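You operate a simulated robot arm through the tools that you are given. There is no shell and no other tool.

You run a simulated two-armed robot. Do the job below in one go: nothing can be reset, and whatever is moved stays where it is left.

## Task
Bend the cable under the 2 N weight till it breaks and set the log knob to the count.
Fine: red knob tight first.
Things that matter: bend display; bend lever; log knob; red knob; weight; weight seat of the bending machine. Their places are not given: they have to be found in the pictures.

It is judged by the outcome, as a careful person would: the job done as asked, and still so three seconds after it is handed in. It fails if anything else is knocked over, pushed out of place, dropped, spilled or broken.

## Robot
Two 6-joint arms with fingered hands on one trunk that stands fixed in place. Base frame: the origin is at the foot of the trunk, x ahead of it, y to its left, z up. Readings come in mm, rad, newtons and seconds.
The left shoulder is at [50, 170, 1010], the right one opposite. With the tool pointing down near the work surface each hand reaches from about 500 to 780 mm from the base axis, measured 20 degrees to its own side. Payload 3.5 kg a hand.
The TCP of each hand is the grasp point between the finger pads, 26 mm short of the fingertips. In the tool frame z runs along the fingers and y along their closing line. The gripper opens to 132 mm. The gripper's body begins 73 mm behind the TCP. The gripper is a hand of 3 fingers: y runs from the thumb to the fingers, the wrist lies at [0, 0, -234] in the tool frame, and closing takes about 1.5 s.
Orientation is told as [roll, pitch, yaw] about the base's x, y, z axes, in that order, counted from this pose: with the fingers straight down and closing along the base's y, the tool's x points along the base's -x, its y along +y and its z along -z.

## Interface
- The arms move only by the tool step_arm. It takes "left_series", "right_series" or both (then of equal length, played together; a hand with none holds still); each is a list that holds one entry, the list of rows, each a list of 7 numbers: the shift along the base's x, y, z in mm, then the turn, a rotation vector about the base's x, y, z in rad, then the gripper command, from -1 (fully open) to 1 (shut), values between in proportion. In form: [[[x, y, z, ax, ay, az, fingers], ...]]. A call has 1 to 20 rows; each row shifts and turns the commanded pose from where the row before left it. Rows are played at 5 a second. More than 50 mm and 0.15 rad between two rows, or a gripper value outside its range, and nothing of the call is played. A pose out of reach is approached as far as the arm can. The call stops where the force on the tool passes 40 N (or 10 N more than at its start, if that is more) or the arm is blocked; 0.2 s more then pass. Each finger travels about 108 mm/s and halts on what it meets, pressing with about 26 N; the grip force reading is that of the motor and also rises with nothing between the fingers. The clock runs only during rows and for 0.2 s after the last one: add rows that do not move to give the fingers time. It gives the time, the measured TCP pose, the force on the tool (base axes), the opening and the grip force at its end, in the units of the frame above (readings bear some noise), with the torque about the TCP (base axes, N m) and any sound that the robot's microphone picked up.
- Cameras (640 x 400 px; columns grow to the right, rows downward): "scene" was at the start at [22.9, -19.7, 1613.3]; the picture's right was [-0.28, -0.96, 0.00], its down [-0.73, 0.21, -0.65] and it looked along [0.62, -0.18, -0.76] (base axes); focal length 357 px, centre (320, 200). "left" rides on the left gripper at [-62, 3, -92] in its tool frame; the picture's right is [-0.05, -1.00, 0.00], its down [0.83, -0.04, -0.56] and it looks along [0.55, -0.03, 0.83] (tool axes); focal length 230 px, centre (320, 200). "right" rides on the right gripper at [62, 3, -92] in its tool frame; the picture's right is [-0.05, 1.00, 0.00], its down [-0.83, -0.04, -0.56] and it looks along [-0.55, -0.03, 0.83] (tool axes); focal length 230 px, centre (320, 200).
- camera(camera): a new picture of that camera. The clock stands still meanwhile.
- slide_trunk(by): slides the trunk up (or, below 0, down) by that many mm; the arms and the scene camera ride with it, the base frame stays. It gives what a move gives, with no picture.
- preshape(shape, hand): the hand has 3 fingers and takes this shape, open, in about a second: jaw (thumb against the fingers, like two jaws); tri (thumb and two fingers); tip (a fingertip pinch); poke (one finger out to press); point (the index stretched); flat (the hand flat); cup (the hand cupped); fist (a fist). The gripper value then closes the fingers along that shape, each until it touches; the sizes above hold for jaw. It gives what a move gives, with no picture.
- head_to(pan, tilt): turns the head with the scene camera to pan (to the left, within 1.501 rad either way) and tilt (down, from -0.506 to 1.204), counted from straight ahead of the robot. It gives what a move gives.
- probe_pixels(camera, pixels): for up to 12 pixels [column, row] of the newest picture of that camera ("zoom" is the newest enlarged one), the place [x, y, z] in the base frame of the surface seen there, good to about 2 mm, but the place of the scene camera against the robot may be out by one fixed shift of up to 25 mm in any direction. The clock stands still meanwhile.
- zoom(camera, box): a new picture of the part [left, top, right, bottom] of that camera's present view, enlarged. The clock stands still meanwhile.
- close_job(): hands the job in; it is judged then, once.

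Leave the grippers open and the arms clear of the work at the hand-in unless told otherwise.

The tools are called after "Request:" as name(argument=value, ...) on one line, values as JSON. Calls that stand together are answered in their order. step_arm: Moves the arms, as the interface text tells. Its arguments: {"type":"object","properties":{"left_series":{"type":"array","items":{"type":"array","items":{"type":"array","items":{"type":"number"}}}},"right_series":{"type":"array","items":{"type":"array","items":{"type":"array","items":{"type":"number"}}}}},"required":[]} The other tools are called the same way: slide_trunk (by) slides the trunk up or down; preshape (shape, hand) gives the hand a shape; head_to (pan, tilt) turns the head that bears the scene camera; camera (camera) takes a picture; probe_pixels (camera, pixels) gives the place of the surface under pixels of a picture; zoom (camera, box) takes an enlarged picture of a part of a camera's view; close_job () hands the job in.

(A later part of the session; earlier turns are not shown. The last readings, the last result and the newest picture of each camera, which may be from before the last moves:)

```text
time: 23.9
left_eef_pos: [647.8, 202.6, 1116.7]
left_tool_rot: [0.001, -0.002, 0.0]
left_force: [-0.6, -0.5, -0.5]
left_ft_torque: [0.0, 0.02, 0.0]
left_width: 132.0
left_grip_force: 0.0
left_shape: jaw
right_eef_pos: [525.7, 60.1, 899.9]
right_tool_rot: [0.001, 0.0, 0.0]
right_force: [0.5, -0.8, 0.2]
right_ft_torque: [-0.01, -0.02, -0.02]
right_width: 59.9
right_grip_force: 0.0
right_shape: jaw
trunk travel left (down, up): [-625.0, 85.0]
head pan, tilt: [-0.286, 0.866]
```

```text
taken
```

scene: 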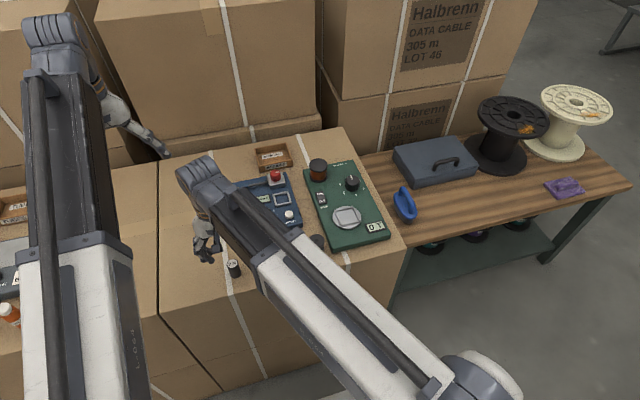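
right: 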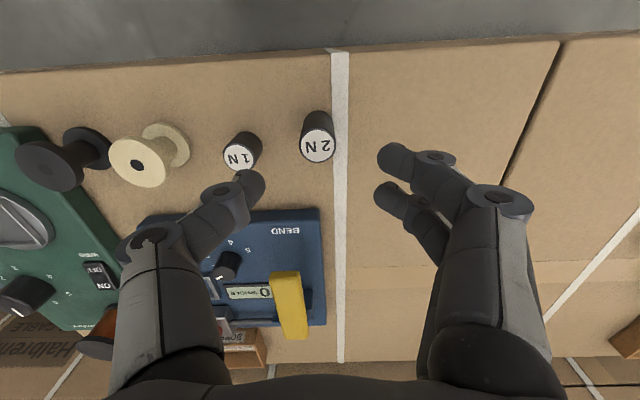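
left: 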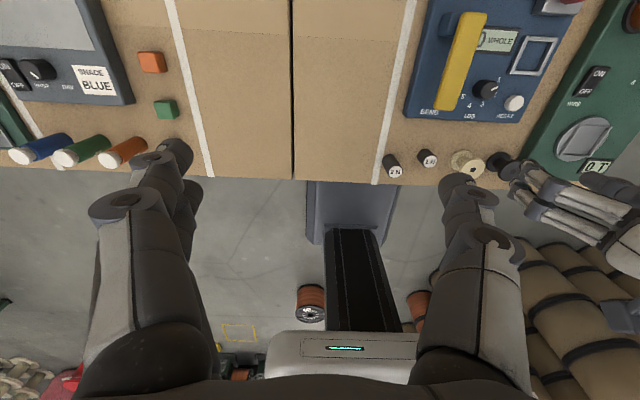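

The 2 N weight is between the fingers, its top at about (318,146). I'll probe it for final alignment.

Request:
probe_pixels(camera="right", pixels=[[318, 146], [303, 146], [333, 146], [318, 132], [318, 160], [241, 156], [316, 118], [250, 172]])

Request:
zoom(camera="right", box=[220, 90, 420, 215])

```text
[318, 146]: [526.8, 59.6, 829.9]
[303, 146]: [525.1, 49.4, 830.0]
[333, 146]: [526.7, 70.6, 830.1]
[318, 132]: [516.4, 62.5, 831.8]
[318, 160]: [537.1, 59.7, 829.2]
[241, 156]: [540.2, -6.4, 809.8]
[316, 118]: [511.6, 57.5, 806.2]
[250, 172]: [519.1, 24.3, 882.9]
```

```text
3.20 times, centred on (320, 152) of right
```

zoom: 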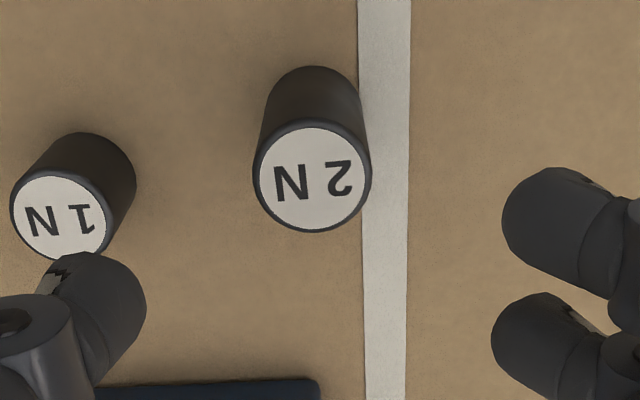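

Weight centre ≈ (527,60), and the hand is within 1.5 mm. I'll descend to z≈829 (tips ≈803) and close on the weight.

Request:
step_arm(right_series=[[[1.2, -0.3, -18, 0, 0, 0, 0.1], [0, 0, -18, 0, 0, 0, 0.1], [0, 0, -18, 0, 0, 0, 0.1], [0, 0, -17, 0, 0, 0, 0.1], [0, 0, 0, 0, 0, 0, 0.1], [0, 0, 0, 0, 0, 0, 0.5], [0, 0, 0, 0, 0, 0, 1], [0, 0, 0, 0, 0, 0, 1], [0, 0, 0, 0, 0, 0, 1], [0, 0, 0, 0, 0, 0, 1]]])

Request:
camera(camera="right")

```text
time: 26.1
left_eef_pos: [647.2, 202.9, 1115.7]
left_tool_rot: [0.001, -0.004, -0.001]
left_force: [0.2, 0.7, 0.7]
left_ft_torque: [0.02, -0.03, -0.03]
left_width: 131.8
left_grip_force: 0.0
left_shape: jaw
right_eef_pos: [527.9, 59.4, 828.1]
right_tool_rot: [0.001, 0.0, 0.0]
right_force: [0.9, 0.7, 0.5]
right_ft_torque: [-0.01, 0.0, 0.01]
right_width: 18.4
right_grip_force: 25.7
right_shape: jaw
trunk travel left (down, up): [-625.0, 85.0]
head pan, tilt: [-0.286, 0.866]
```

```text
taken
```

right: 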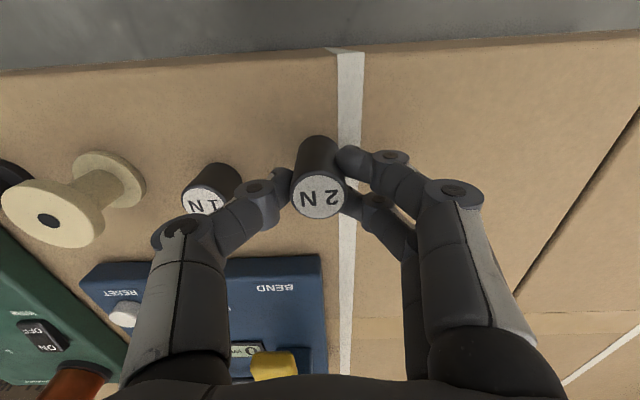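

The weight is gripped. I'll lift it to about z=935 and check the load reading.

Request:
step_arm(right_series=[[[0, 0, 8, 0, 0, 0, 1], [0, 0, 25, 0, 0, 0, 1], [0, 0, 35, 0, 0, 0, 1], [0, 0, 38, 0, 0, 0, 1], [0, 0, 0, 0, 0, 0, 1]]])

Request:
camera(camera="right")

```text
time: 27.3
left_eef_pos: [646.9, 203.1, 1117.5]
left_tool_rot: [-0.001, 0.0, 0.0]
left_force: [0.3, 0.0, 0.3]
left_ft_torque: [0.0, -0.04, 0.0]
left_width: 131.7
left_grip_force: 0.1
left_shape: jaw
right_eef_pos: [528.5, 59.1, 935.6]
right_tool_rot: [-0.001, -0.001, 0.001]
right_force: [0.7, 0.4, -1.5]
right_ft_torque: [0.05, 0.0, -0.03]
right_width: 17.7
right_grip_force: 26.1
right_shape: jaw
trunk travel left (down, up): [-625.0, 85.0]
head pan, tilt: [-0.286, 0.866]
```

```text
taken
```

right: 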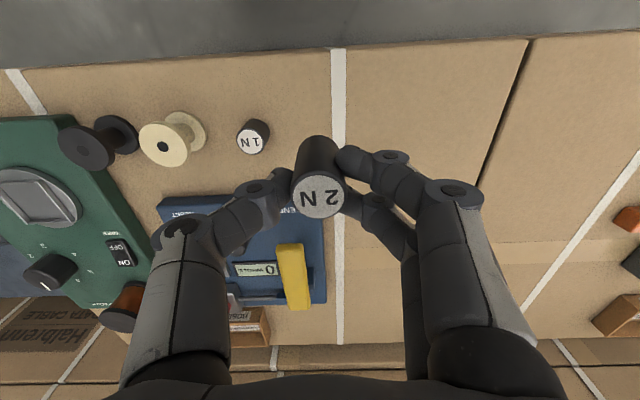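

The weight is lifted and steady. I'll carry it at z≈935, sideways first and then forward, to hover over the seat at (712,-106).

Request:
step_arm(right_series=[[[10, -41, 0, 0, 0, 0, 1], [10, -41, 0, 0, 0, 0, 1], [10, -41, 0, 0, 0, 0, 1], [12, -42, 0, 0, 0, 0, 1], [35, 0, 0, 0, 0, 0, 1], [35, 0, 0, 0, 0, 0, 1], [35, 0, 0, 0, 0, 0, 1], [36, 0, 0, 0, 0, 0, 1], [0, 0, 0, 0, 0, 0, 1], [0, 0, 0, 0, 0, 0, 1]]])

Request:
camera(camera="right")

Request:
camera(camera="left")

```text
time: 29.5
left_eef_pos: [646.9, 201.9, 1117.0]
left_tool_rot: [0.0, -0.002, 0.0]
left_force: [-0.1, -0.2, -0.9]
left_ft_torque: [-0.01, 0.01, -0.01]
left_width: 132.1
left_grip_force: 0.1
left_shape: jaw
right_eef_pos: [711.9, -106.0, 936.7]
right_tool_rot: [0.0, -0.001, 0.001]
right_force: [0.1, 0.0, -2.1]
right_ft_torque: [0.01, -0.01, -0.01]
right_width: 18.2
right_grip_force: 26.0
right_shape: jaw
trunk travel left (down, up): [-625.0, 85.0]
head pan, tilt: [-0.286, 0.866]
```

```text
taken
```

right: 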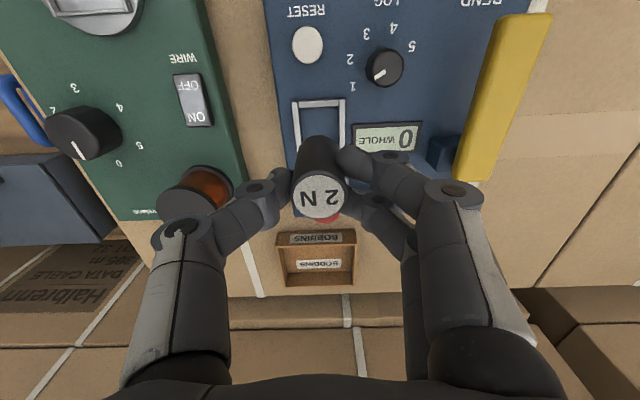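

```text
taken
```

left: 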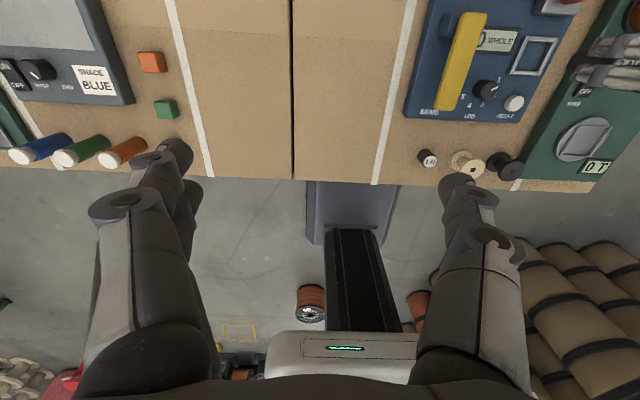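

Hovering over the seat. I'll zoom on the frame to fix its position relative to the hand.

Request:
zoom(camera="right", box=[260, 80, 420, 180])

Request:
probe_pixels(camera="right", pixels=[[296, 105], [343, 103], [318, 103], [297, 130], [341, 122], [319, 125], [294, 100], [299, 155]])

Request:
zoom(camera="left", box=[490, 20, 590, 100])

```text
4.00 times, centred on (340, 130) of right
```

zoom: 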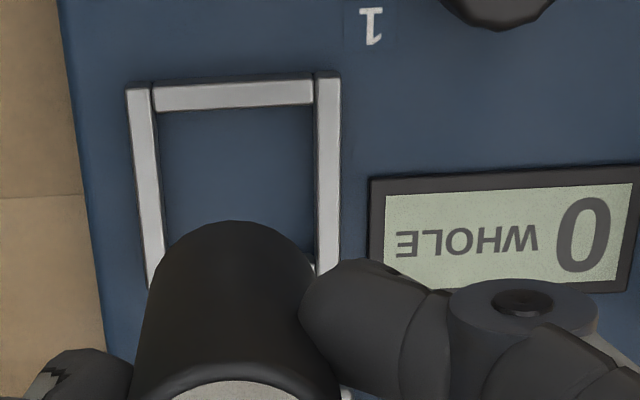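

```text
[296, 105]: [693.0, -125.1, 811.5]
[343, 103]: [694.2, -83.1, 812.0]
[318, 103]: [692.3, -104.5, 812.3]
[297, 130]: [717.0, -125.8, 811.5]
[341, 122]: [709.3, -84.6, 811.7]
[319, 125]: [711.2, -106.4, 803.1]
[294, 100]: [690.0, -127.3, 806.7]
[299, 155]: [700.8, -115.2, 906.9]
```

```text
5.00 times, centred on (540, 60) of left
```

zoom: 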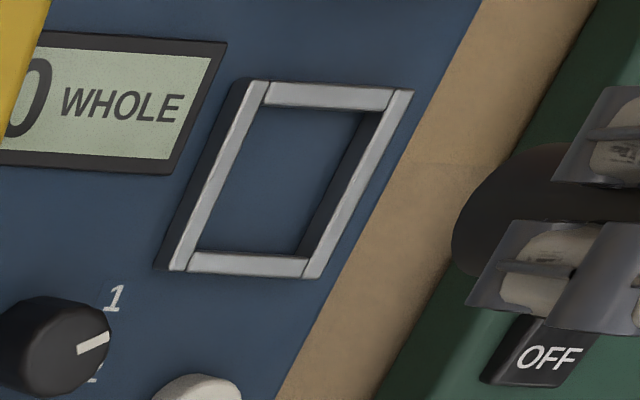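

I'll probe the near and far bars of the frame in this left zoom for its centre.

Request:
probe_pixels(camera="zoom", pixels=[[330, 95], [250, 264], [225, 170], [360, 180], [290, 180], [255, 95], [400, 100], [312, 268], [180, 260]])

```text
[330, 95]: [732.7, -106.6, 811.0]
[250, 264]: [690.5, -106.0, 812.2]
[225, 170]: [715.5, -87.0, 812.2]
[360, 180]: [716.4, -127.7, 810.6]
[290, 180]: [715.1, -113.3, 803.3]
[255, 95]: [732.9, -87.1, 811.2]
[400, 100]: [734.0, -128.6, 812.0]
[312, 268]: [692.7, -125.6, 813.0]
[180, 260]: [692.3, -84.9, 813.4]
```

Frame centre ≈ (713,-106.5), inner gap about 36 mm. I'll lower to just above contact (TCP z≈857) and check.

Request:
step_arm(right_series=[[[1.2, -0.5, -20, 0, 0, 0, 1], [0, 0, -20, 0, 0, 0, 1], [0, 0, -20, 0, 0, 0, 1], [0, 0, -19, 0, 0, 0, 1], [0, 0, 0, 0, 0, 0, 1]]])

Request:
camera(camera="right")

Request:
zoom(camera="left", box=[470, 0, 590, 100])

```text
time: 30.7
left_eef_pos: [648.4, 200.4, 1117.5]
left_tool_rot: [0.001, -0.002, 0.001]
left_force: [-0.5, 0.2, -0.2]
left_ft_torque: [-0.02, 0.0, 0.02]
left_width: 131.6
left_grip_force: 0.1
left_shape: jaw
right_eef_pos: [711.7, -107.4, 857.5]
right_tool_rot: [0.001, -0.001, 0.0]
right_force: [-0.5, 0.8, -2.2]
right_ft_torque: [-0.01, 0.01, 0.02]
right_width: 18.0
right_grip_force: 25.9
right_shape: jaw
trunk travel left (down, up): [-625.0, 85.0]
head pan, tilt: [-0.286, 0.866]
```

```text
taken
```

right: 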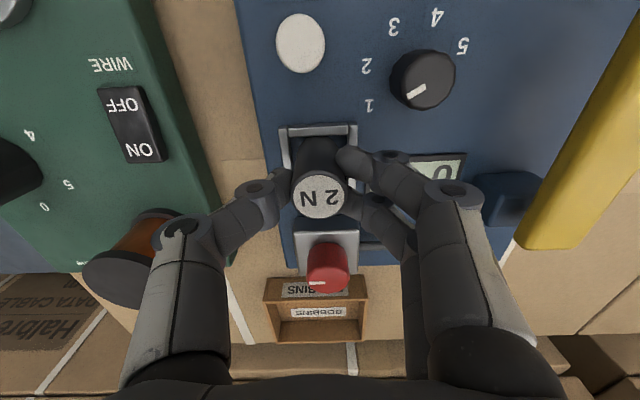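

```text
4.00 times, centred on (530, 50) of left
```

zoom: 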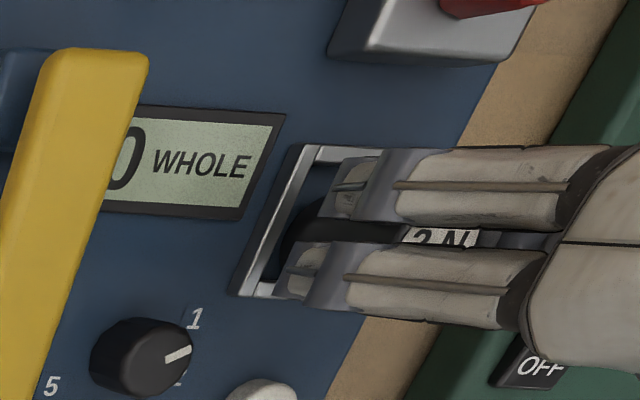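

The weight's foot is inside the frame. I'll lower in small steps until it rests on the seat.

Request:
step_arm(right_series=[[[0.5, 0.5, -2.5, 0, 0, 0, 1], [0, 0, -2, 0, 0, 0, 1], [0, 0, -1.5, 0, 0, 0, 1], [0, 0, 0, 0, 0, 0, 1]]])

```text
time: 31.7
left_eef_pos: [646.8, 201.3, 1116.4]
left_tool_rot: [0.0, -0.002, 0.0]
left_force: [0.2, 0.1, -0.1]
left_ft_torque: [0.01, 0.0, 0.01]
left_width: 132.1
left_grip_force: 0.0
left_shape: jaw
right_eef_pos: [712.7, -106.6, 852.2]
right_tool_rot: [0.0, -0.004, -0.001]
right_force: [2.5, -0.8, 15.9]
right_ft_torque: [0.0, -0.05, -0.01]
right_width: 18.5
right_grip_force: 26.0
right_shape: jaw
trunk travel left (down, up): [-625.0, 85.0]
head pan, tilt: [-0.286, 0.866]
```

Contact: force went to +16 N, so the weight is seated. I'll relax 0.7 mm, open the fingers partway, pause, then lift straight up.

Request:
step_arm(right_series=[[[0, 0, 0.7, 0, 0, 0, 1], [0, 0, 0, 0, 0, 0, 0.6], [0, 0, 0, 0, 0, 0, 0.3], [0, 0, 0, 0, 0, 0, 0.1], [0, 0, 0, 0, 0, 0, 0.1], [0, 0, 0, 0, 0, 0, 0.1], [0, 0, 15, 0, 0, 0, 0.1], [0, 0, 30, 0, 0, 0, 0.1], [0, 0, 40, 0, 0, 0, 0.1], [0, 0, 0, 0, 0, 0, 0.1]]])

Request:
camera(camera="right")

Request:
zoom(camera="left", box=[470, 0, 590, 100])

```text
time: 33.9
left_eef_pos: [647.2, 202.4, 1117.0]
left_tool_rot: [0.0, -0.002, 0.0]
left_force: [-0.7, 0.3, 0.5]
left_ft_torque: [0.0, 0.02, 0.03]
left_width: 131.9
left_grip_force: 0.0
left_shape: jaw
right_eef_pos: [712.9, -107.3, 935.5]
right_tool_rot: [0.0, 0.001, 0.0]
right_force: [0.3, -0.1, 0.2]
right_ft_torque: [-0.04, 0.02, 0.0]
right_width: 58.7
right_grip_force: 0.1
right_shape: jaw
trunk travel left (down, up): [-625.0, 85.0]
head pan, tilt: [-0.286, 0.866]
```

```text
taken
```

right: 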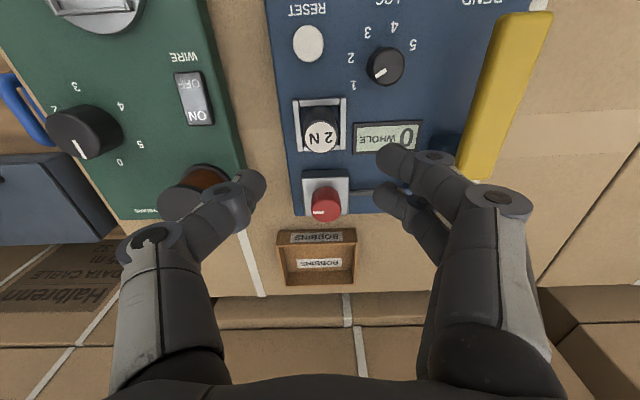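

```text
4.00 times, centred on (530, 50) of left
```

zoom: 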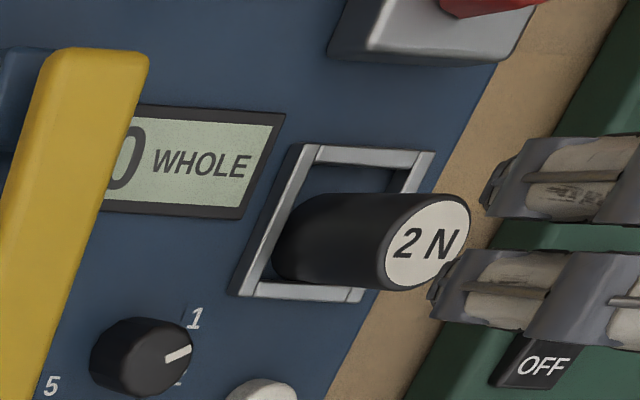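

The 2 N weight stands upright in the seat. Next is the bend lever. I'll look at it closely with the left camera and probe its ends and support.

Request:
zoom(camera="left", box=[400, 0, 560, 130])

Request:
probe_pixels(camera="zoom", pixels=[[140, 320], [165, 320], [190, 325], [155, 335], [245, 45], [215, 130], [170, 90], [150, 345], [190, 200], [230, 200], [300, 130], [180, 60]])

Request:
zoom(camera="right", box=[400, 0, 560, 200])

```text
3.08 times, centred on (480, 65) of left
```

zoom: 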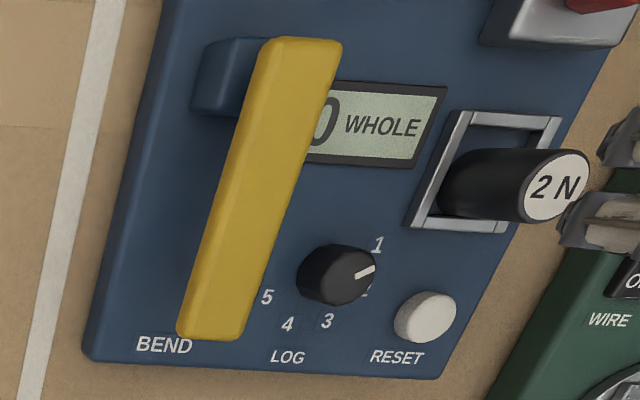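

```text
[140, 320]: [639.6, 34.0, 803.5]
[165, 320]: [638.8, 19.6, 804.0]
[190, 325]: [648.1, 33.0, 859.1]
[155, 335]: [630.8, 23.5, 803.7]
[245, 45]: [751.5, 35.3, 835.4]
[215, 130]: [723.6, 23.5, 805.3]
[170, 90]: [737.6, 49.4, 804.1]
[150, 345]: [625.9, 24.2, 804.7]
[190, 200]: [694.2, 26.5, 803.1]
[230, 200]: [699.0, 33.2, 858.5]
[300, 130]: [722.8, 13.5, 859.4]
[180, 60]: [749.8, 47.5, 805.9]
```

```text
2.00 times, centred on (480, 100) of right
```

zoom: 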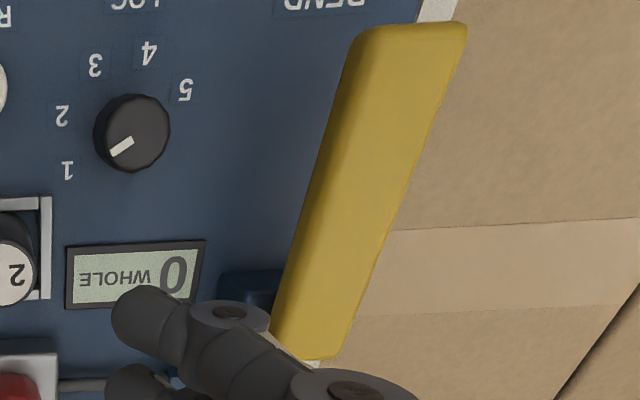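

I'll pinpoint the lever's near end and width.

Request:
zoom(camera="left", box=[400, 0, 560, 130])

Request:
probe_pixels(camera="zoom", pixels=[[215, 334], [186, 322], [240, 326], [215, 300], [195, 300], [250, 300], [300, 42], [270, 60], [330, 60], [300, 80], [225, 100], [210, 345]])

```text
3.08 times, centred on (480, 65) of left
```

zoom: 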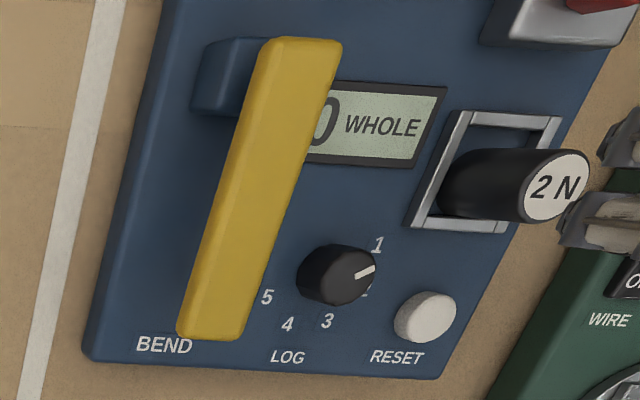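

```text
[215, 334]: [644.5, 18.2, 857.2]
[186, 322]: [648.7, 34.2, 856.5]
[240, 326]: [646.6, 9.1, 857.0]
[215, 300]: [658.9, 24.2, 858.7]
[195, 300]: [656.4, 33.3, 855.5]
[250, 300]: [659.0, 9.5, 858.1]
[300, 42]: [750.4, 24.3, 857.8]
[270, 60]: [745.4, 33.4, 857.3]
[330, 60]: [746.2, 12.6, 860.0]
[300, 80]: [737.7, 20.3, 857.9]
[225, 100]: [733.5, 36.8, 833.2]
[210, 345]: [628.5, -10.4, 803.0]
```

Lever: near end at x≈643, centred y≈21, top z≈858, hinged near x≈745. I'll withdraw the right hand to its own side, up and away, and shut the left fingers to make a pressing tip.

Request:
step_arm(right_series=[[[0, -10, 30, 0, 0, 0, 0.1], [-15, -38, 20, 0, 0, 0, 0.1], [-15, -40, 20, 0, 0, 0, 0.1], [-15, -40, 15, 0, 0, 0, 0.1], [-15, -40, 15, 0, 0, 0, 0.1], [-15, -40, 10, 0, 0, 0, 0.1], [0, 0, 0, 0, 0, 0, 0.1], [0, 0, 0, 0, 0, 0, 0.1]]], left_series=[[[0, 0, 0, 0, 0, 0, -0.5], [0, 0, 0, 0, 0, 0, 0], [0, 0, 0, 0, 0, 0, 0.5], [0, 0, 0, 0, 0, 0, 1], [0, 0, 0, 0, 0, 0, 1], [0, 0, 0, 0, 0, 0, 1], [0, 0, 0, 0, 0, 0, 1], [0, 0, 0, 0, 0, 0, 1]]])

Request:
camera(camera="left")

Request:
camera(camera="scene")

```text
time: 35.7
left_eef_pos: [647.0, 202.5, 1116.1]
left_tool_rot: [0.001, -0.003, 0.0]
left_force: [-0.4, 0.6, 0.2]
left_ft_torque: [0.02, -0.01, 0.0]
left_width: 0.0
left_grip_force: 26.6
left_shape: jaw
right_eef_pos: [638.2, -314.7, 1046.2]
right_tool_rot: [0.0, -0.001, -0.001]
right_force: [-0.3, 0.2, -0.3]
right_ft_torque: [0.01, -0.03, 0.0]
right_width: 58.9
right_grip_force: 0.0
right_shape: jaw
trunk travel left (down, up): [-625.0, 85.0]
head pan, tilt: [-0.286, 0.866]
```

```text
taken
```

left: 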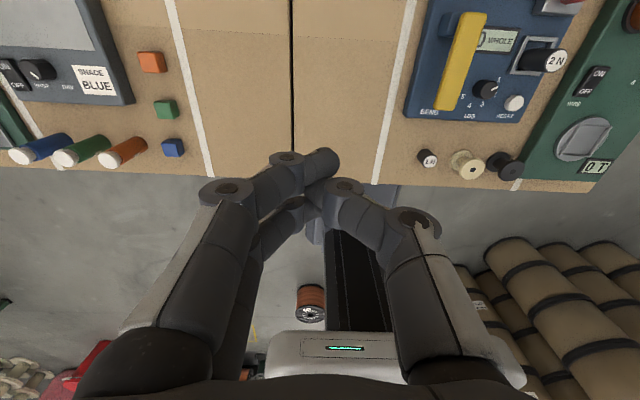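

```text
taken
```

scene: 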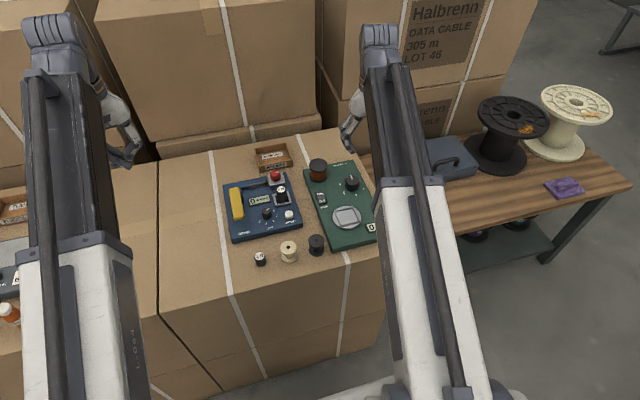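

Both hands are clear and the panel is fully visible. I'll move the left hand over the lever's near half at (662,21), z≈905.

Request:
step_arm(left_series=[[[2.5, -30, -25, 0, 0, 0, 1], [2.5, -30, -30, 0, 0, 0, 1], [2.5, -30, -35, 0, 0, 0, 1], [2.5, -30, -35, 0, 0, 0, 1], [2.5, -31, -35, 0, 0, 0, 1], [2.5, -30.5, -35, 0, 0, 0, 1], [0, 0, -16, 0, 0, 0, 1], [0, 0, 0, 0, 0, 0, 1]]])

Request:
camera(camera="left")

Request:
camera(camera="scene")

Request:
camera(camera="right")

```text
time: 37.5
left_eef_pos: [661.0, 21.7, 905.5]
left_tool_rot: [-0.001, -0.002, 0.001]
left_force: [-0.7, -0.2, 1.4]
left_ft_torque: [0.0, -0.02, -0.05]
left_width: 0.0
left_grip_force: 26.6
left_shape: jaw
right_eef_pos: [637.0, -313.2, 1044.3]
right_tool_rot: [0.001, 0.0, 0.002]
right_force: [-0.5, 0.0, 0.6]
right_ft_torque: [-0.02, 0.0, 0.03]
right_width: 58.7
right_grip_force: 0.1
right_shape: jaw
trunk travel left (down, up): [-625.0, 85.0]
head pan, tilt: [-0.286, 0.866]
```

```text
taken
```

left: 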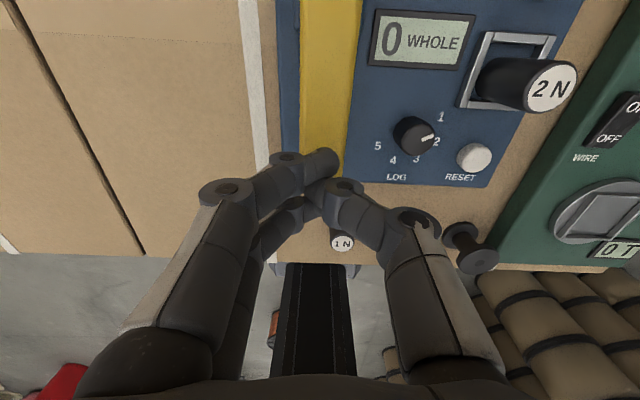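

```text
taken
```

scene: 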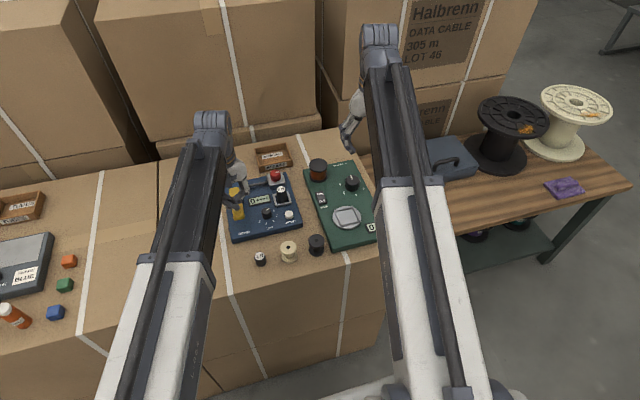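

```text
taken
```

right: 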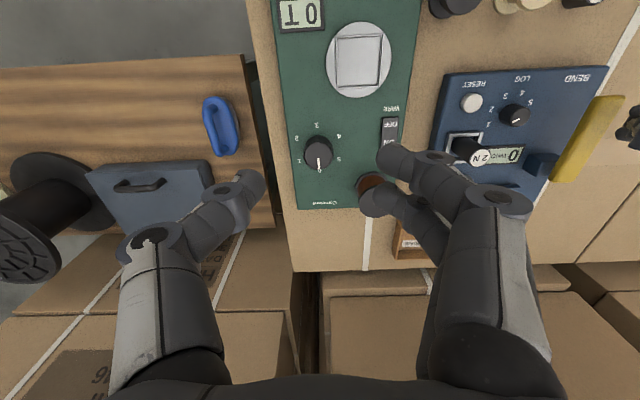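

The left camera sees the display clearly ("0 WHOLE"), and the fingertips are above the lever's near half. I'll press down in steps, watching force and sound.

Request:
step_arm(left_series=[[[0, 0, -15, 0, 0, 0, 1], [0, 0, -8, 0, 0, 0, 1], [0, 0, -6, 0, 0, 0, 1], [0, 0, -6, 0, 0, 0, 1]]])

Request:
camera(camera="left")

```text
time: 38.5
left_eef_pos: [661.3, 21.1, 871.4]
left_tool_rot: [0.001, 0.0, 0.0]
left_force: [-2.8, 0.5, 4.7]
left_ft_torque: [0.0, 0.01, 0.0]
left_width: 0.1
left_grip_force: 26.6
left_shape: jaw
right_eef_pos: [637.6, -313.5, 1046.2]
right_tool_rot: [-0.001, -0.001, -0.001]
right_force: [-0.3, -0.1, 0.0]
right_ft_torque: [0.0, -0.02, -0.03]
right_width: 59.0
right_grip_force: 0.1
right_shape: jaw
trunk travel left (down, up): [-625.0, 85.0]
head pan, tilt: [-0.286, 0.866]
```

```text
taken
```

left: 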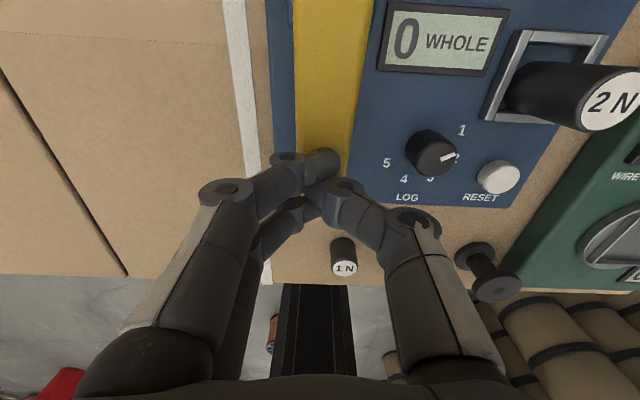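

The lever moves down with a light 5 N resistance. I'll continue down.

Request:
step_arm(left_series=[[[0, 0, -6, 0, 0, 0, 1], [0, 0, -6, 0, 0, 0, 1], [0, 0, -5, 0, 0, 0, 1], [0, 0, 0, 0, 0, 0, 1]]])

Request:
camera(camera="left")

```text
time: 39.5
left_eef_pos: [661.2, 19.9, 860.4]
left_tool_rot: [0.0, -0.007, 0.001]
left_force: [-11.2, 1.6, 23.7]
left_ft_torque: [-0.09, -0.02, 0.0]
left_width: 0.2
left_grip_force: 26.2
left_shape: jaw
right_eef_pos: [633.8, -313.4, 1047.4]
right_tool_rot: [0.0, -0.002, 0.0]
right_force: [0.4, 0.3, -0.3]
right_ft_torque: [0.0, 0.0, 0.01]
right_width: 59.0
right_grip_force: 0.0
right_shape: jaw
trunk travel left (down, up): [-625.0, 85.0]
head pan, tilt: [-0.286, 0.866]
stopped in row 4 (left hand): the force on the tool passed its limit at 43 N (the readings are from after the stop); the commanded pose is now the measured one
```

```text
taken
```

left: 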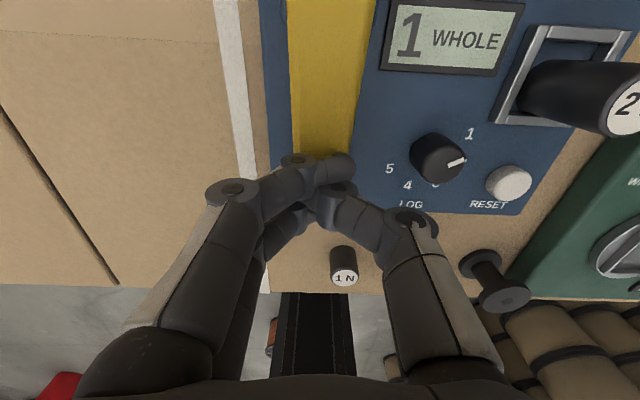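

The display reads "1 WHOLE", and the lever met its bottom stop at TCP z≈860. I'll raise fully so the lever springs back, then check the display.

Request:
step_arm(left_series=[[[0, 0, 10, 0, 0, 0, 1], [0, 0, 15, 0, 0, 0, 1], [0, 0, 15, 0, 0, 0, 1], [0, 0, 0, 0, 0, 0, 1]]])

Request:
camera(camera="left")

```text
time: 40.5
left_eef_pos: [663.4, 20.2, 895.7]
left_tool_rot: [-0.001, -0.005, 0.0]
left_force: [0.4, -0.4, -0.1]
left_ft_torque: [-0.03, 0.03, -0.02]
left_width: 0.2
left_grip_force: 26.2
left_shape: jaw
right_eef_pos: [638.3, -313.1, 1046.8]
right_tool_rot: [-0.001, 0.001, 0.0]
right_force: [-0.8, 0.8, 0.2]
right_ft_torque: [0.01, 0.02, 0.01]
right_width: 59.0
right_grip_force: 0.1
right_shape: jaw
trunk travel left (down, up): [-625.0, 85.0]
head pan, tilt: [-0.286, 0.866]
```

```text
taken
```

left: 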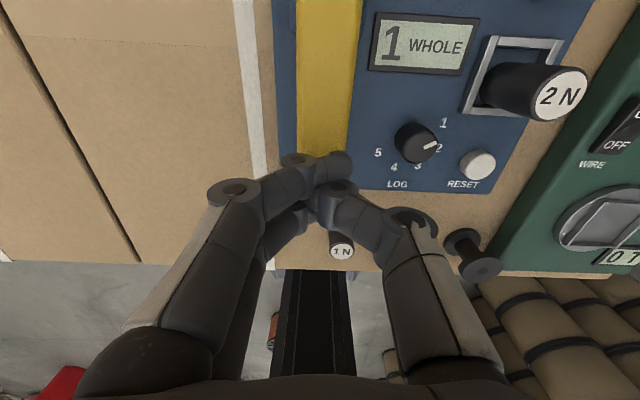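

Still "1 WHOLE". I'll check that the lever returned to its height.

Request:
probe_pixels(camera="left", pixels=[[325, 130], [328, 60], [320, 20], [310, 145]])

```text
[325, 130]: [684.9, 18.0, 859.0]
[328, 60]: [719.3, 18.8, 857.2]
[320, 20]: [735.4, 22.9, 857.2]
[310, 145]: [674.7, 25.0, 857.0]
```

The lever is back up at z≈858. Second press: down to about z=862, hold, then up.

Request:
step_arm(left_series=[[[-1, 0, -12, 0, 0, 0, 1], [0, 0, -8, 0, 0, 0, 1], [0, 0, -6, 0, 0, 0, 1], [0, 0, -5, 0, 0, 0, 1], [0, 0, -2, 0, 0, 0, 1], [0, 0, 0, 0, 0, 0, 1]]])

Request:
camera(camera="left")

```text
time: 41.9
left_eef_pos: [661.3, 20.1, 863.9]
left_tool_rot: [-0.002, -0.005, 0.0]
left_force: [-2.5, 1.4, 4.3]
left_ft_torque: [-0.03, -0.06, 0.0]
left_width: 0.0
left_grip_force: 26.0
left_shape: jaw
right_eef_pos: [637.1, -315.0, 1045.6]
right_tool_rot: [0.002, -0.001, -0.001]
right_force: [0.6, -0.3, 0.2]
right_ft_torque: [-0.01, 0.0, 0.01]
right_width: 58.9
right_grip_force: 0.0
right_shape: jaw
trunk travel left (down, up): [-625.0, 85.0]
head pan, tilt: [-0.286, 0.866]
```

```text
taken
```

left: 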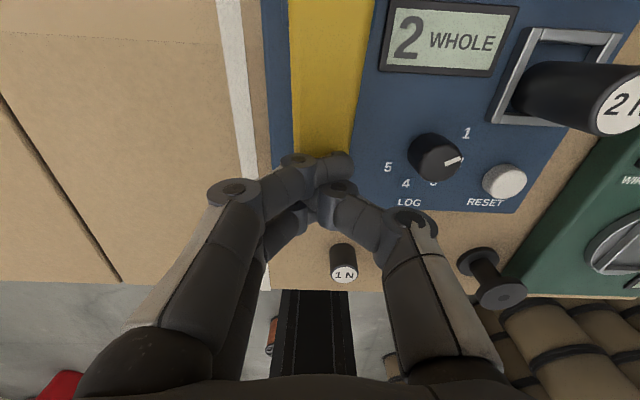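

"2 WHOLE". I'll raise, pause, and look.

Request:
step_arm(left_series=[[[0, 0, 10, 0, 0, 0, 1], [0, 0, 11, 0, 0, 0, 1], [0, 0, 12, 0, 0, 0, 1], [0, 0, 0, 0, 0, 0, 1]]])

Request:
camera(camera="left")

```text
time: 42.9
left_eef_pos: [663.2, 20.6, 895.4]
left_tool_rot: [0.0, -0.003, 0.0]
left_force: [0.6, -0.1, -0.4]
left_ft_torque: [-0.03, -0.03, -0.01]
left_width: 0.0
left_grip_force: 25.6
left_shape: jaw
right_eef_pos: [637.7, -313.9, 1045.2]
right_tool_rot: [0.0, 0.0, 0.0]
right_force: [0.4, -0.4, -0.3]
right_ft_torque: [-0.03, 0.01, -0.01]
right_width: 58.9
right_grip_force: 0.1
right_shape: jaw
trunk travel left (down, up): [-625.0, 85.0]
head pan, tilt: [-0.286, 0.866]
```

```text
taken
```

left: 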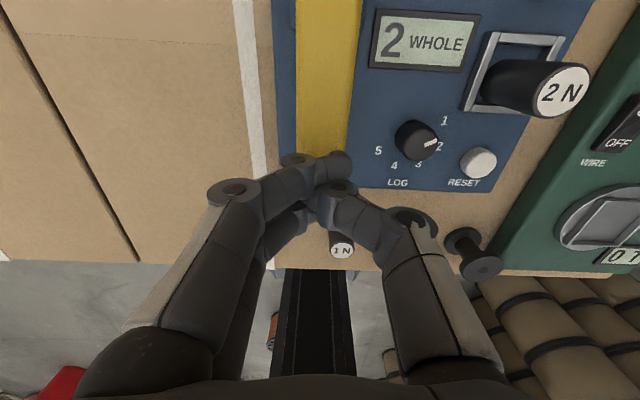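

Still "2 WHOLE", with the lever up. Third press.

Request:
step_arm(left_series=[[[-1, 0, -12, 0, 0, 0, 1], [0, 0, -8, 0, 0, 0, 1], [0, 0, -6, 0, 0, 0, 1], [0, 0, -5, 0, 0, 0, 1], [0, 0, -2, 0, 0, 0, 1], [0, 0, 0, 0, 0, 0, 1]]])

Request:
camera(camera="left")

```text
time: 44.3
left_eef_pos: [659.8, 20.8, 863.4]
left_tool_rot: [-0.001, -0.004, 0.001]
left_force: [-2.0, 1.2, 4.4]
left_ft_torque: [-0.06, -0.03, 0.01]
left_width: 0.0
left_grip_force: 25.9
left_shape: jaw
right_eef_pos: [637.6, -313.2, 1044.9]
right_tool_rot: [0.001, -0.003, 0.0]
right_force: [-0.3, -0.9, 0.3]
right_ft_torque: [-0.01, 0.01, 0.02]
right_width: 58.8
right_grip_force: 0.1
right_shape: jaw
trunk travel left (down, up): [-625.0, 85.0]
head pan, tilt: [-0.286, 0.866]
```

```text
taken
```

left: 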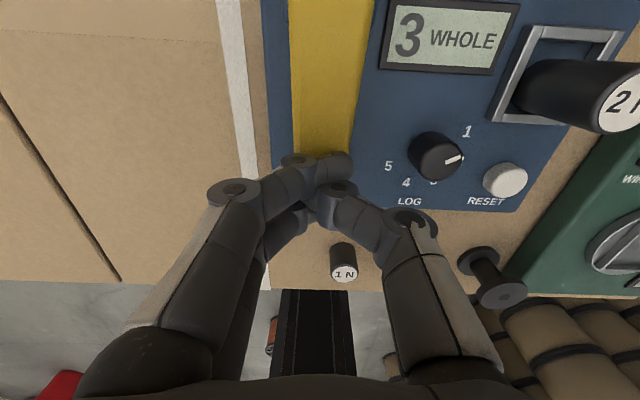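

"3 WHOLE". I'll raise again and check.

Request:
step_arm(left_series=[[[0, 0, 10, 0, 0, 0, 1], [0, 0, 11, 0, 0, 0, 1], [0, 0, 12, 0, 0, 0, 1], [0, 0, 0, 0, 0, 0, 1]]])

Request:
camera(camera="left")

```text
time: 45.3
left_eef_pos: [660.3, 21.0, 896.9]
left_tool_rot: [-0.002, -0.004, 0.0]
left_force: [-0.2, 0.8, -0.2]
left_ft_torque: [0.04, -0.01, -0.02]
left_width: 0.0
left_grip_force: 26.2
left_shape: jaw
right_eef_pos: [637.8, -313.9, 1045.8]
right_tool_rot: [0.001, 0.001, -0.001]
right_force: [-0.8, 0.6, -0.5]
right_ft_torque: [0.01, -0.01, 0.01]
right_width: 59.0
right_grip_force: 0.0
right_shape: jaw
trunk travel left (down, up): [-625.0, 85.0]
head pan, tilt: [-0.286, 0.866]
```

```text
taken
```

left: 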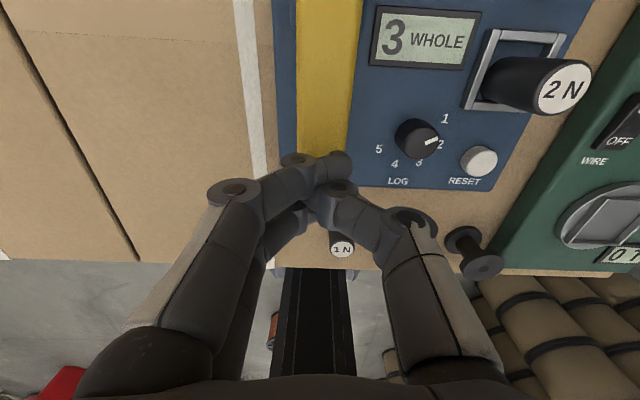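

The display shows "3 WHOLE". Fourth press.

Request:
step_arm(left_series=[[[0, 0, -13, 0, 0, 0, 1], [0, 0, -8, 0, 0, 0, 1], [0, 0, -6, 0, 0, 0, 1], [0, 0, -5, 0, 0, 0, 1], [0, 0, -2, 0, 0, 0, 1], [0, 0, 0, 0, 0, 0, 1]]])

Request:
camera(camera="left")

```text
time: 46.7
left_eef_pos: [660.9, 21.4, 863.2]
left_tool_rot: [0.0, -0.006, 0.001]
left_force: [-2.6, 1.2, 5.0]
left_ft_torque: [-0.01, -0.02, -0.01]
left_width: 0.0
left_grip_force: 26.4
left_shape: jaw
right_eef_pos: [638.1, -313.5, 1044.6]
right_tool_rot: [-0.001, -0.001, 0.001]
right_force: [-0.3, 0.8, 0.5]
right_ft_torque: [0.02, -0.03, 0.02]
right_width: 59.2
right_grip_force: 0.2
right_shape: jaw
trunk travel left (down, up): [-625.0, 85.0]
head pan, tilt: [-0.286, 0.866]
```

```text
taken
```

left: 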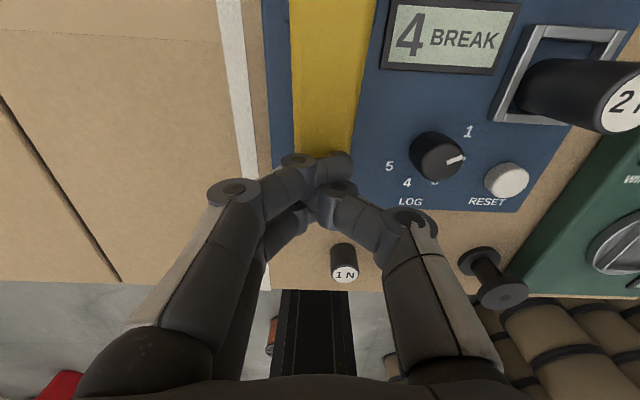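

"4 BREAK": the cable broke at 4, so I stop bending. Before setting the log knob I want the finger shape, to judge clearances around the dial. I'll probe the knuckles in this picture.

Request:
probe_pixels(camera="left", pixels=[[330, 165], [292, 160], [265, 180], [235, 190], [245, 215], [343, 185], [370, 205], [412, 215], [415, 240], [350, 167], [195, 280], [445, 290]])

Request:
zoom(camera="left", box=[370, 0, 550, 112])

```text
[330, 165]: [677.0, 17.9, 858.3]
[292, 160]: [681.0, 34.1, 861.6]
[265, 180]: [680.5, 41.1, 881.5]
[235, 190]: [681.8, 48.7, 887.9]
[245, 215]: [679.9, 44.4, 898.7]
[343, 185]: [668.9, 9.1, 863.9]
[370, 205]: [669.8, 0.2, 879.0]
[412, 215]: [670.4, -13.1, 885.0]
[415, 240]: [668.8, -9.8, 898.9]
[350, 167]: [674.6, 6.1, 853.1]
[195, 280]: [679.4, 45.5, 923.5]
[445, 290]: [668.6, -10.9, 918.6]
```

```text
3.56 times, centred on (460, 56) of left
```

zoom: 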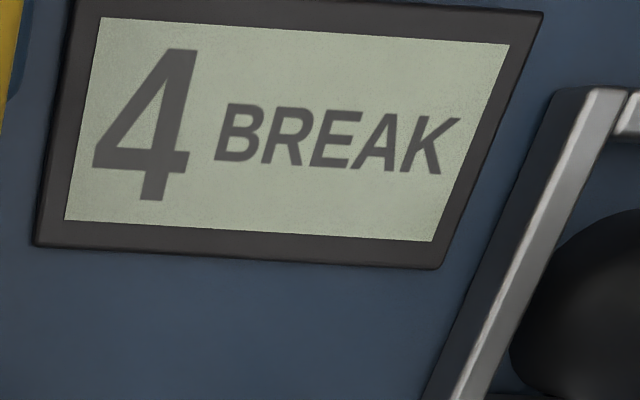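

The display clearly reads "4 BREAK", so the count is 4. I'll lift the left hand off the lever and retreat it to its own side, opening the fingers once it's high.

Request:
step_arm(left_series=[[[0, 0, 12, 0, 0, 0, 1], [0, 0, 25, 0, 0, 0, 1], [0, 15, 35, 0, 0, 0, 1], [0, 30, 35, 0, 0, 0, 1], [0, 35, 30, 0, 0, 0, 1], [-5, 35, 30, 0, 0, 0, 0.5], [-5, 35, 30, 0, 0, 0, 0], [-5, 35, 30, 0, 0, 0, -0.5], [0, 10, 20, 0, 0, 0, -1], [0, 0, 0, 0, 0, 0, -1], [0, 0, 0, 0, 0, 0, -1]]])

Request:
camera(camera="left")

Request:
camera(camera="scene")

```text
time: 49.1
left_eef_pos: [646.5, 214.6, 1109.5]
left_tool_rot: [-0.002, -0.006, -0.001]
left_force: [-0.9, -0.1, 0.0]
left_ft_torque: [-0.01, 0.03, 0.02]
left_width: 132.0
left_grip_force: 0.0
left_shape: jaw
right_eef_pos: [637.7, -313.6, 1045.7]
right_tool_rot: [-0.001, 0.001, -0.001]
right_force: [-0.8, 0.4, 0.5]
right_ft_torque: [0.01, -0.02, -0.03]
right_width: 59.1
right_grip_force: 0.1
right_shape: jaw
trunk travel left (down, up): [-625.0, 85.0]
head pan, tilt: [-0.286, 0.866]
```

```text
taken
```

left: 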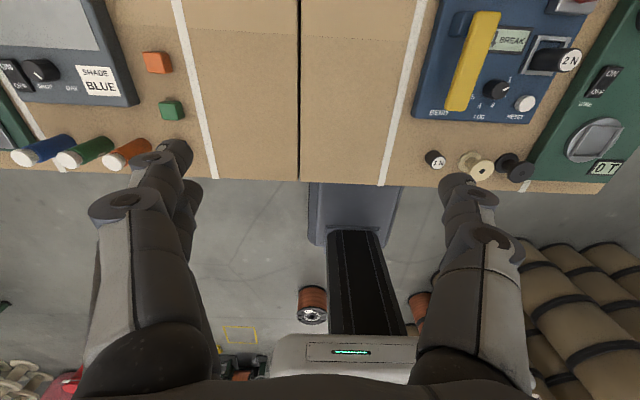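

```text
taken
```

scene: 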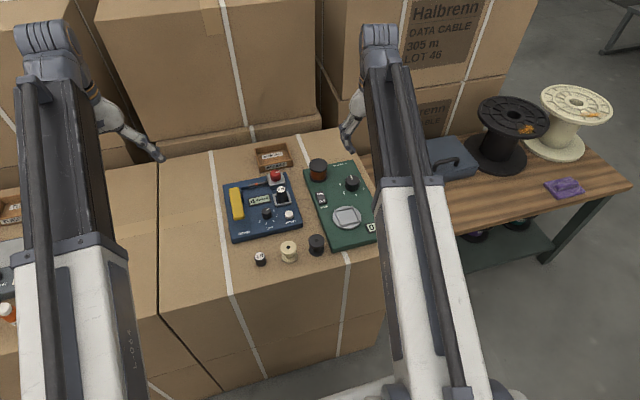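

Both hands are clear. I'll bring the right hand over the log knob at (668,-53), z≈930, with the fingers open to about 40 mm.

Request:
step_arm(right_series=[[[4, 37, -8, 0, 0, 0, 0.2], [4, 37, -8, 0, 0, 0, 0.3], [4, 37, -8, 0, 0, 0, 0.39], [4, 37, -10, 0, 0, 0, 0.39], [4, 37, -12, 0, 0, 0, 0.39], [5, 37, -15, 0, 0, 0, 0.39], [5, 38.5, -20, 0, 0, 0.15, 0.39], [0, 0, -34, 0, 0, 0, 0.39], [0, 0, 0, 0, 0, 0, 0.39]]])

Request:
camera(camera="right")

Request:
zoom(camera="right", box=[240, 60, 400, 190])

```text
time: 51.1
left_eef_pos: [645.8, 215.9, 1110.9]
left_tool_rot: [-0.002, -0.004, 0.001]
left_force: [0.4, -0.7, -0.5]
left_ft_torque: [-0.02, -0.02, -0.01]
left_width: 132.2
left_grip_force: 0.1
left_shape: jaw
right_eef_pos: [668.1, -53.1, 930.3]
right_tool_rot: [-0.001, -0.001, 0.149]
right_force: [0.1, 0.2, 0.2]
right_ft_torque: [0.0, 0.01, -0.03]
right_width: 40.6
right_grip_force: 0.0
right_shape: jaw
trunk travel left (down, up): [-625.0, 85.0]
head pan, tilt: [-0.286, 0.866]
```

```text
taken
```

right: 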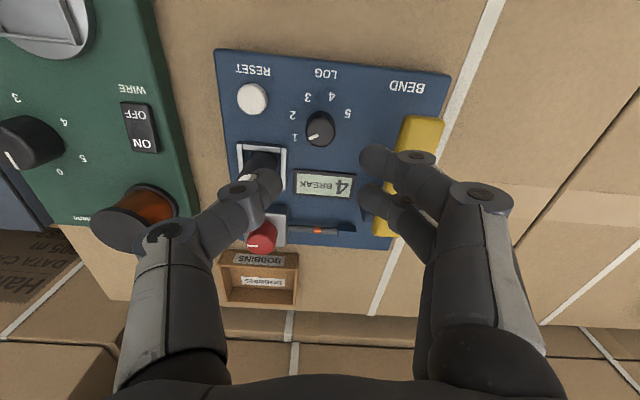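

```text
3.08 times, centred on (320, 125) of right
```

zoom: 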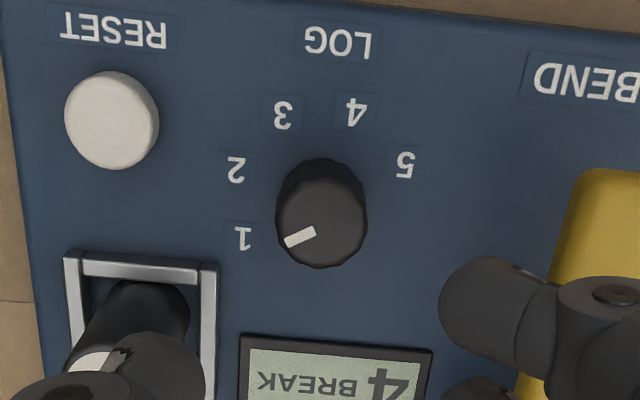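

The cable shows a break (orange spot), and the mark appears to point near 1. I'll probe the dial's mark, rim and digits from here.

Request:
probe_pixels(camera="zoom", pixels=[[289, 244], [313, 231], [322, 225], [280, 222], [366, 222], [322, 266], [242, 239], [236, 170], [283, 115], [356, 112], [405, 165], [301, 238]])

```text
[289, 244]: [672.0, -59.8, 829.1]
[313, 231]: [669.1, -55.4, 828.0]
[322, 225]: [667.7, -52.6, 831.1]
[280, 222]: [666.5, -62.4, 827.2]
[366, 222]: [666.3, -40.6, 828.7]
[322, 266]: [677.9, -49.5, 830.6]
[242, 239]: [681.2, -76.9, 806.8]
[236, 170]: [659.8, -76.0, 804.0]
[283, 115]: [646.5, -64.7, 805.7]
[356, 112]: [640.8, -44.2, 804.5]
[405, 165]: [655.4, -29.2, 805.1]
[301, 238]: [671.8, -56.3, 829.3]
```

The mark is at about 58° and digit 1 at about 59°, so the knob sits at 1. Digits are 45° apart, with 4 at about 194°. I need roughly 136° (2.37 rad) clockwise, in two strokes. First I'll square the hand up and descend around the knob: TCP z≈836, tips ≈810, panel 804.

Request:
step_arm(right_series=[[[-1, 1, -22, 0, 0, -0.15, 0.39], [0, 0, -24, 0, 0, 0, 0.39], [0, 0, -24, 0, 0, 0, 0.39], [0, 0, -14, 0, 0, 0, 0.39], [0, 0, 0, 0, 0, 0, 0.39]]])

Request:
camera(camera="right")

Request:
zoom(camera="left", box=[400, 0, 600, 135])

```text
time: 52.3
left_eef_pos: [645.6, 215.3, 1110.5]
left_tool_rot: [-0.001, -0.005, 0.0]
left_force: [-0.4, -0.5, 0.2]
left_ft_torque: [0.0, -0.01, 0.01]
left_width: 132.0
left_grip_force: 0.1
left_shape: jaw
right_eef_pos: [667.0, -52.3, 844.3]
right_tool_rot: [0.001, -0.001, 0.001]
right_force: [0.1, -1.0, -0.4]
right_ft_torque: [0.02, 0.04, 0.01]
right_width: 40.5
right_grip_force: 0.2
right_shape: jaw
trunk travel left (down, up): [-625.0, 85.0]
head pan, tilt: [-0.286, 0.866]
```

```text
taken
```

right: 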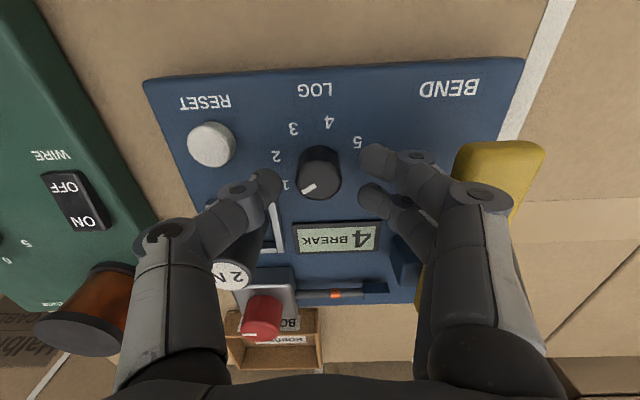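

```text
2.96 times, centred on (500, 68) of left
```

zoom: 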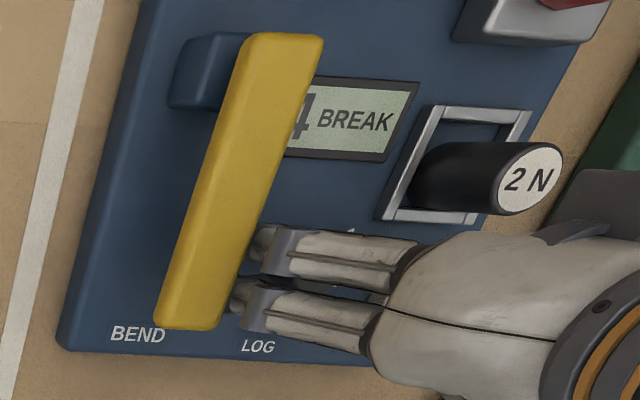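

I'll check the gap between the finger backs and the lever edge before going lower.

Request:
probe_pixels(camera="zoom", pixels=[[262, 242], [275, 255], [243, 297], [262, 300], [300, 240], [250, 230], [232, 280], [430, 240]])

Request:
probe_pixels(camera="right", pixels=[[420, 158], [480, 195], [455, 160], [480, 145], [405, 155], [375, 158], [265, 185], [225, 195], [165, 230], [160, 245], [385, 195], [450, 180]])

```text
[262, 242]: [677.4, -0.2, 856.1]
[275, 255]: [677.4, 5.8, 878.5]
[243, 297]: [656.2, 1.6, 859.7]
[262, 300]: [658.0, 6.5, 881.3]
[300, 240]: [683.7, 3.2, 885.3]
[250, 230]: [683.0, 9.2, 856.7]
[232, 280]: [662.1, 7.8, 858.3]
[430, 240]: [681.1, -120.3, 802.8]
```

```text
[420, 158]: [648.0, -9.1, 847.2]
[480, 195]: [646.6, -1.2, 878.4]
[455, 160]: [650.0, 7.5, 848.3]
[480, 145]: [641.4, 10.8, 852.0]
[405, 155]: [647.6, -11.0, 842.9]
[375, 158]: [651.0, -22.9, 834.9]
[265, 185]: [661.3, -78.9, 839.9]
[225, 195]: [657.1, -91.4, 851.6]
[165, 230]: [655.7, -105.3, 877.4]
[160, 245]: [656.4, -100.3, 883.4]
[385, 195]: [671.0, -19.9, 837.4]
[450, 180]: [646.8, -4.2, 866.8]
```

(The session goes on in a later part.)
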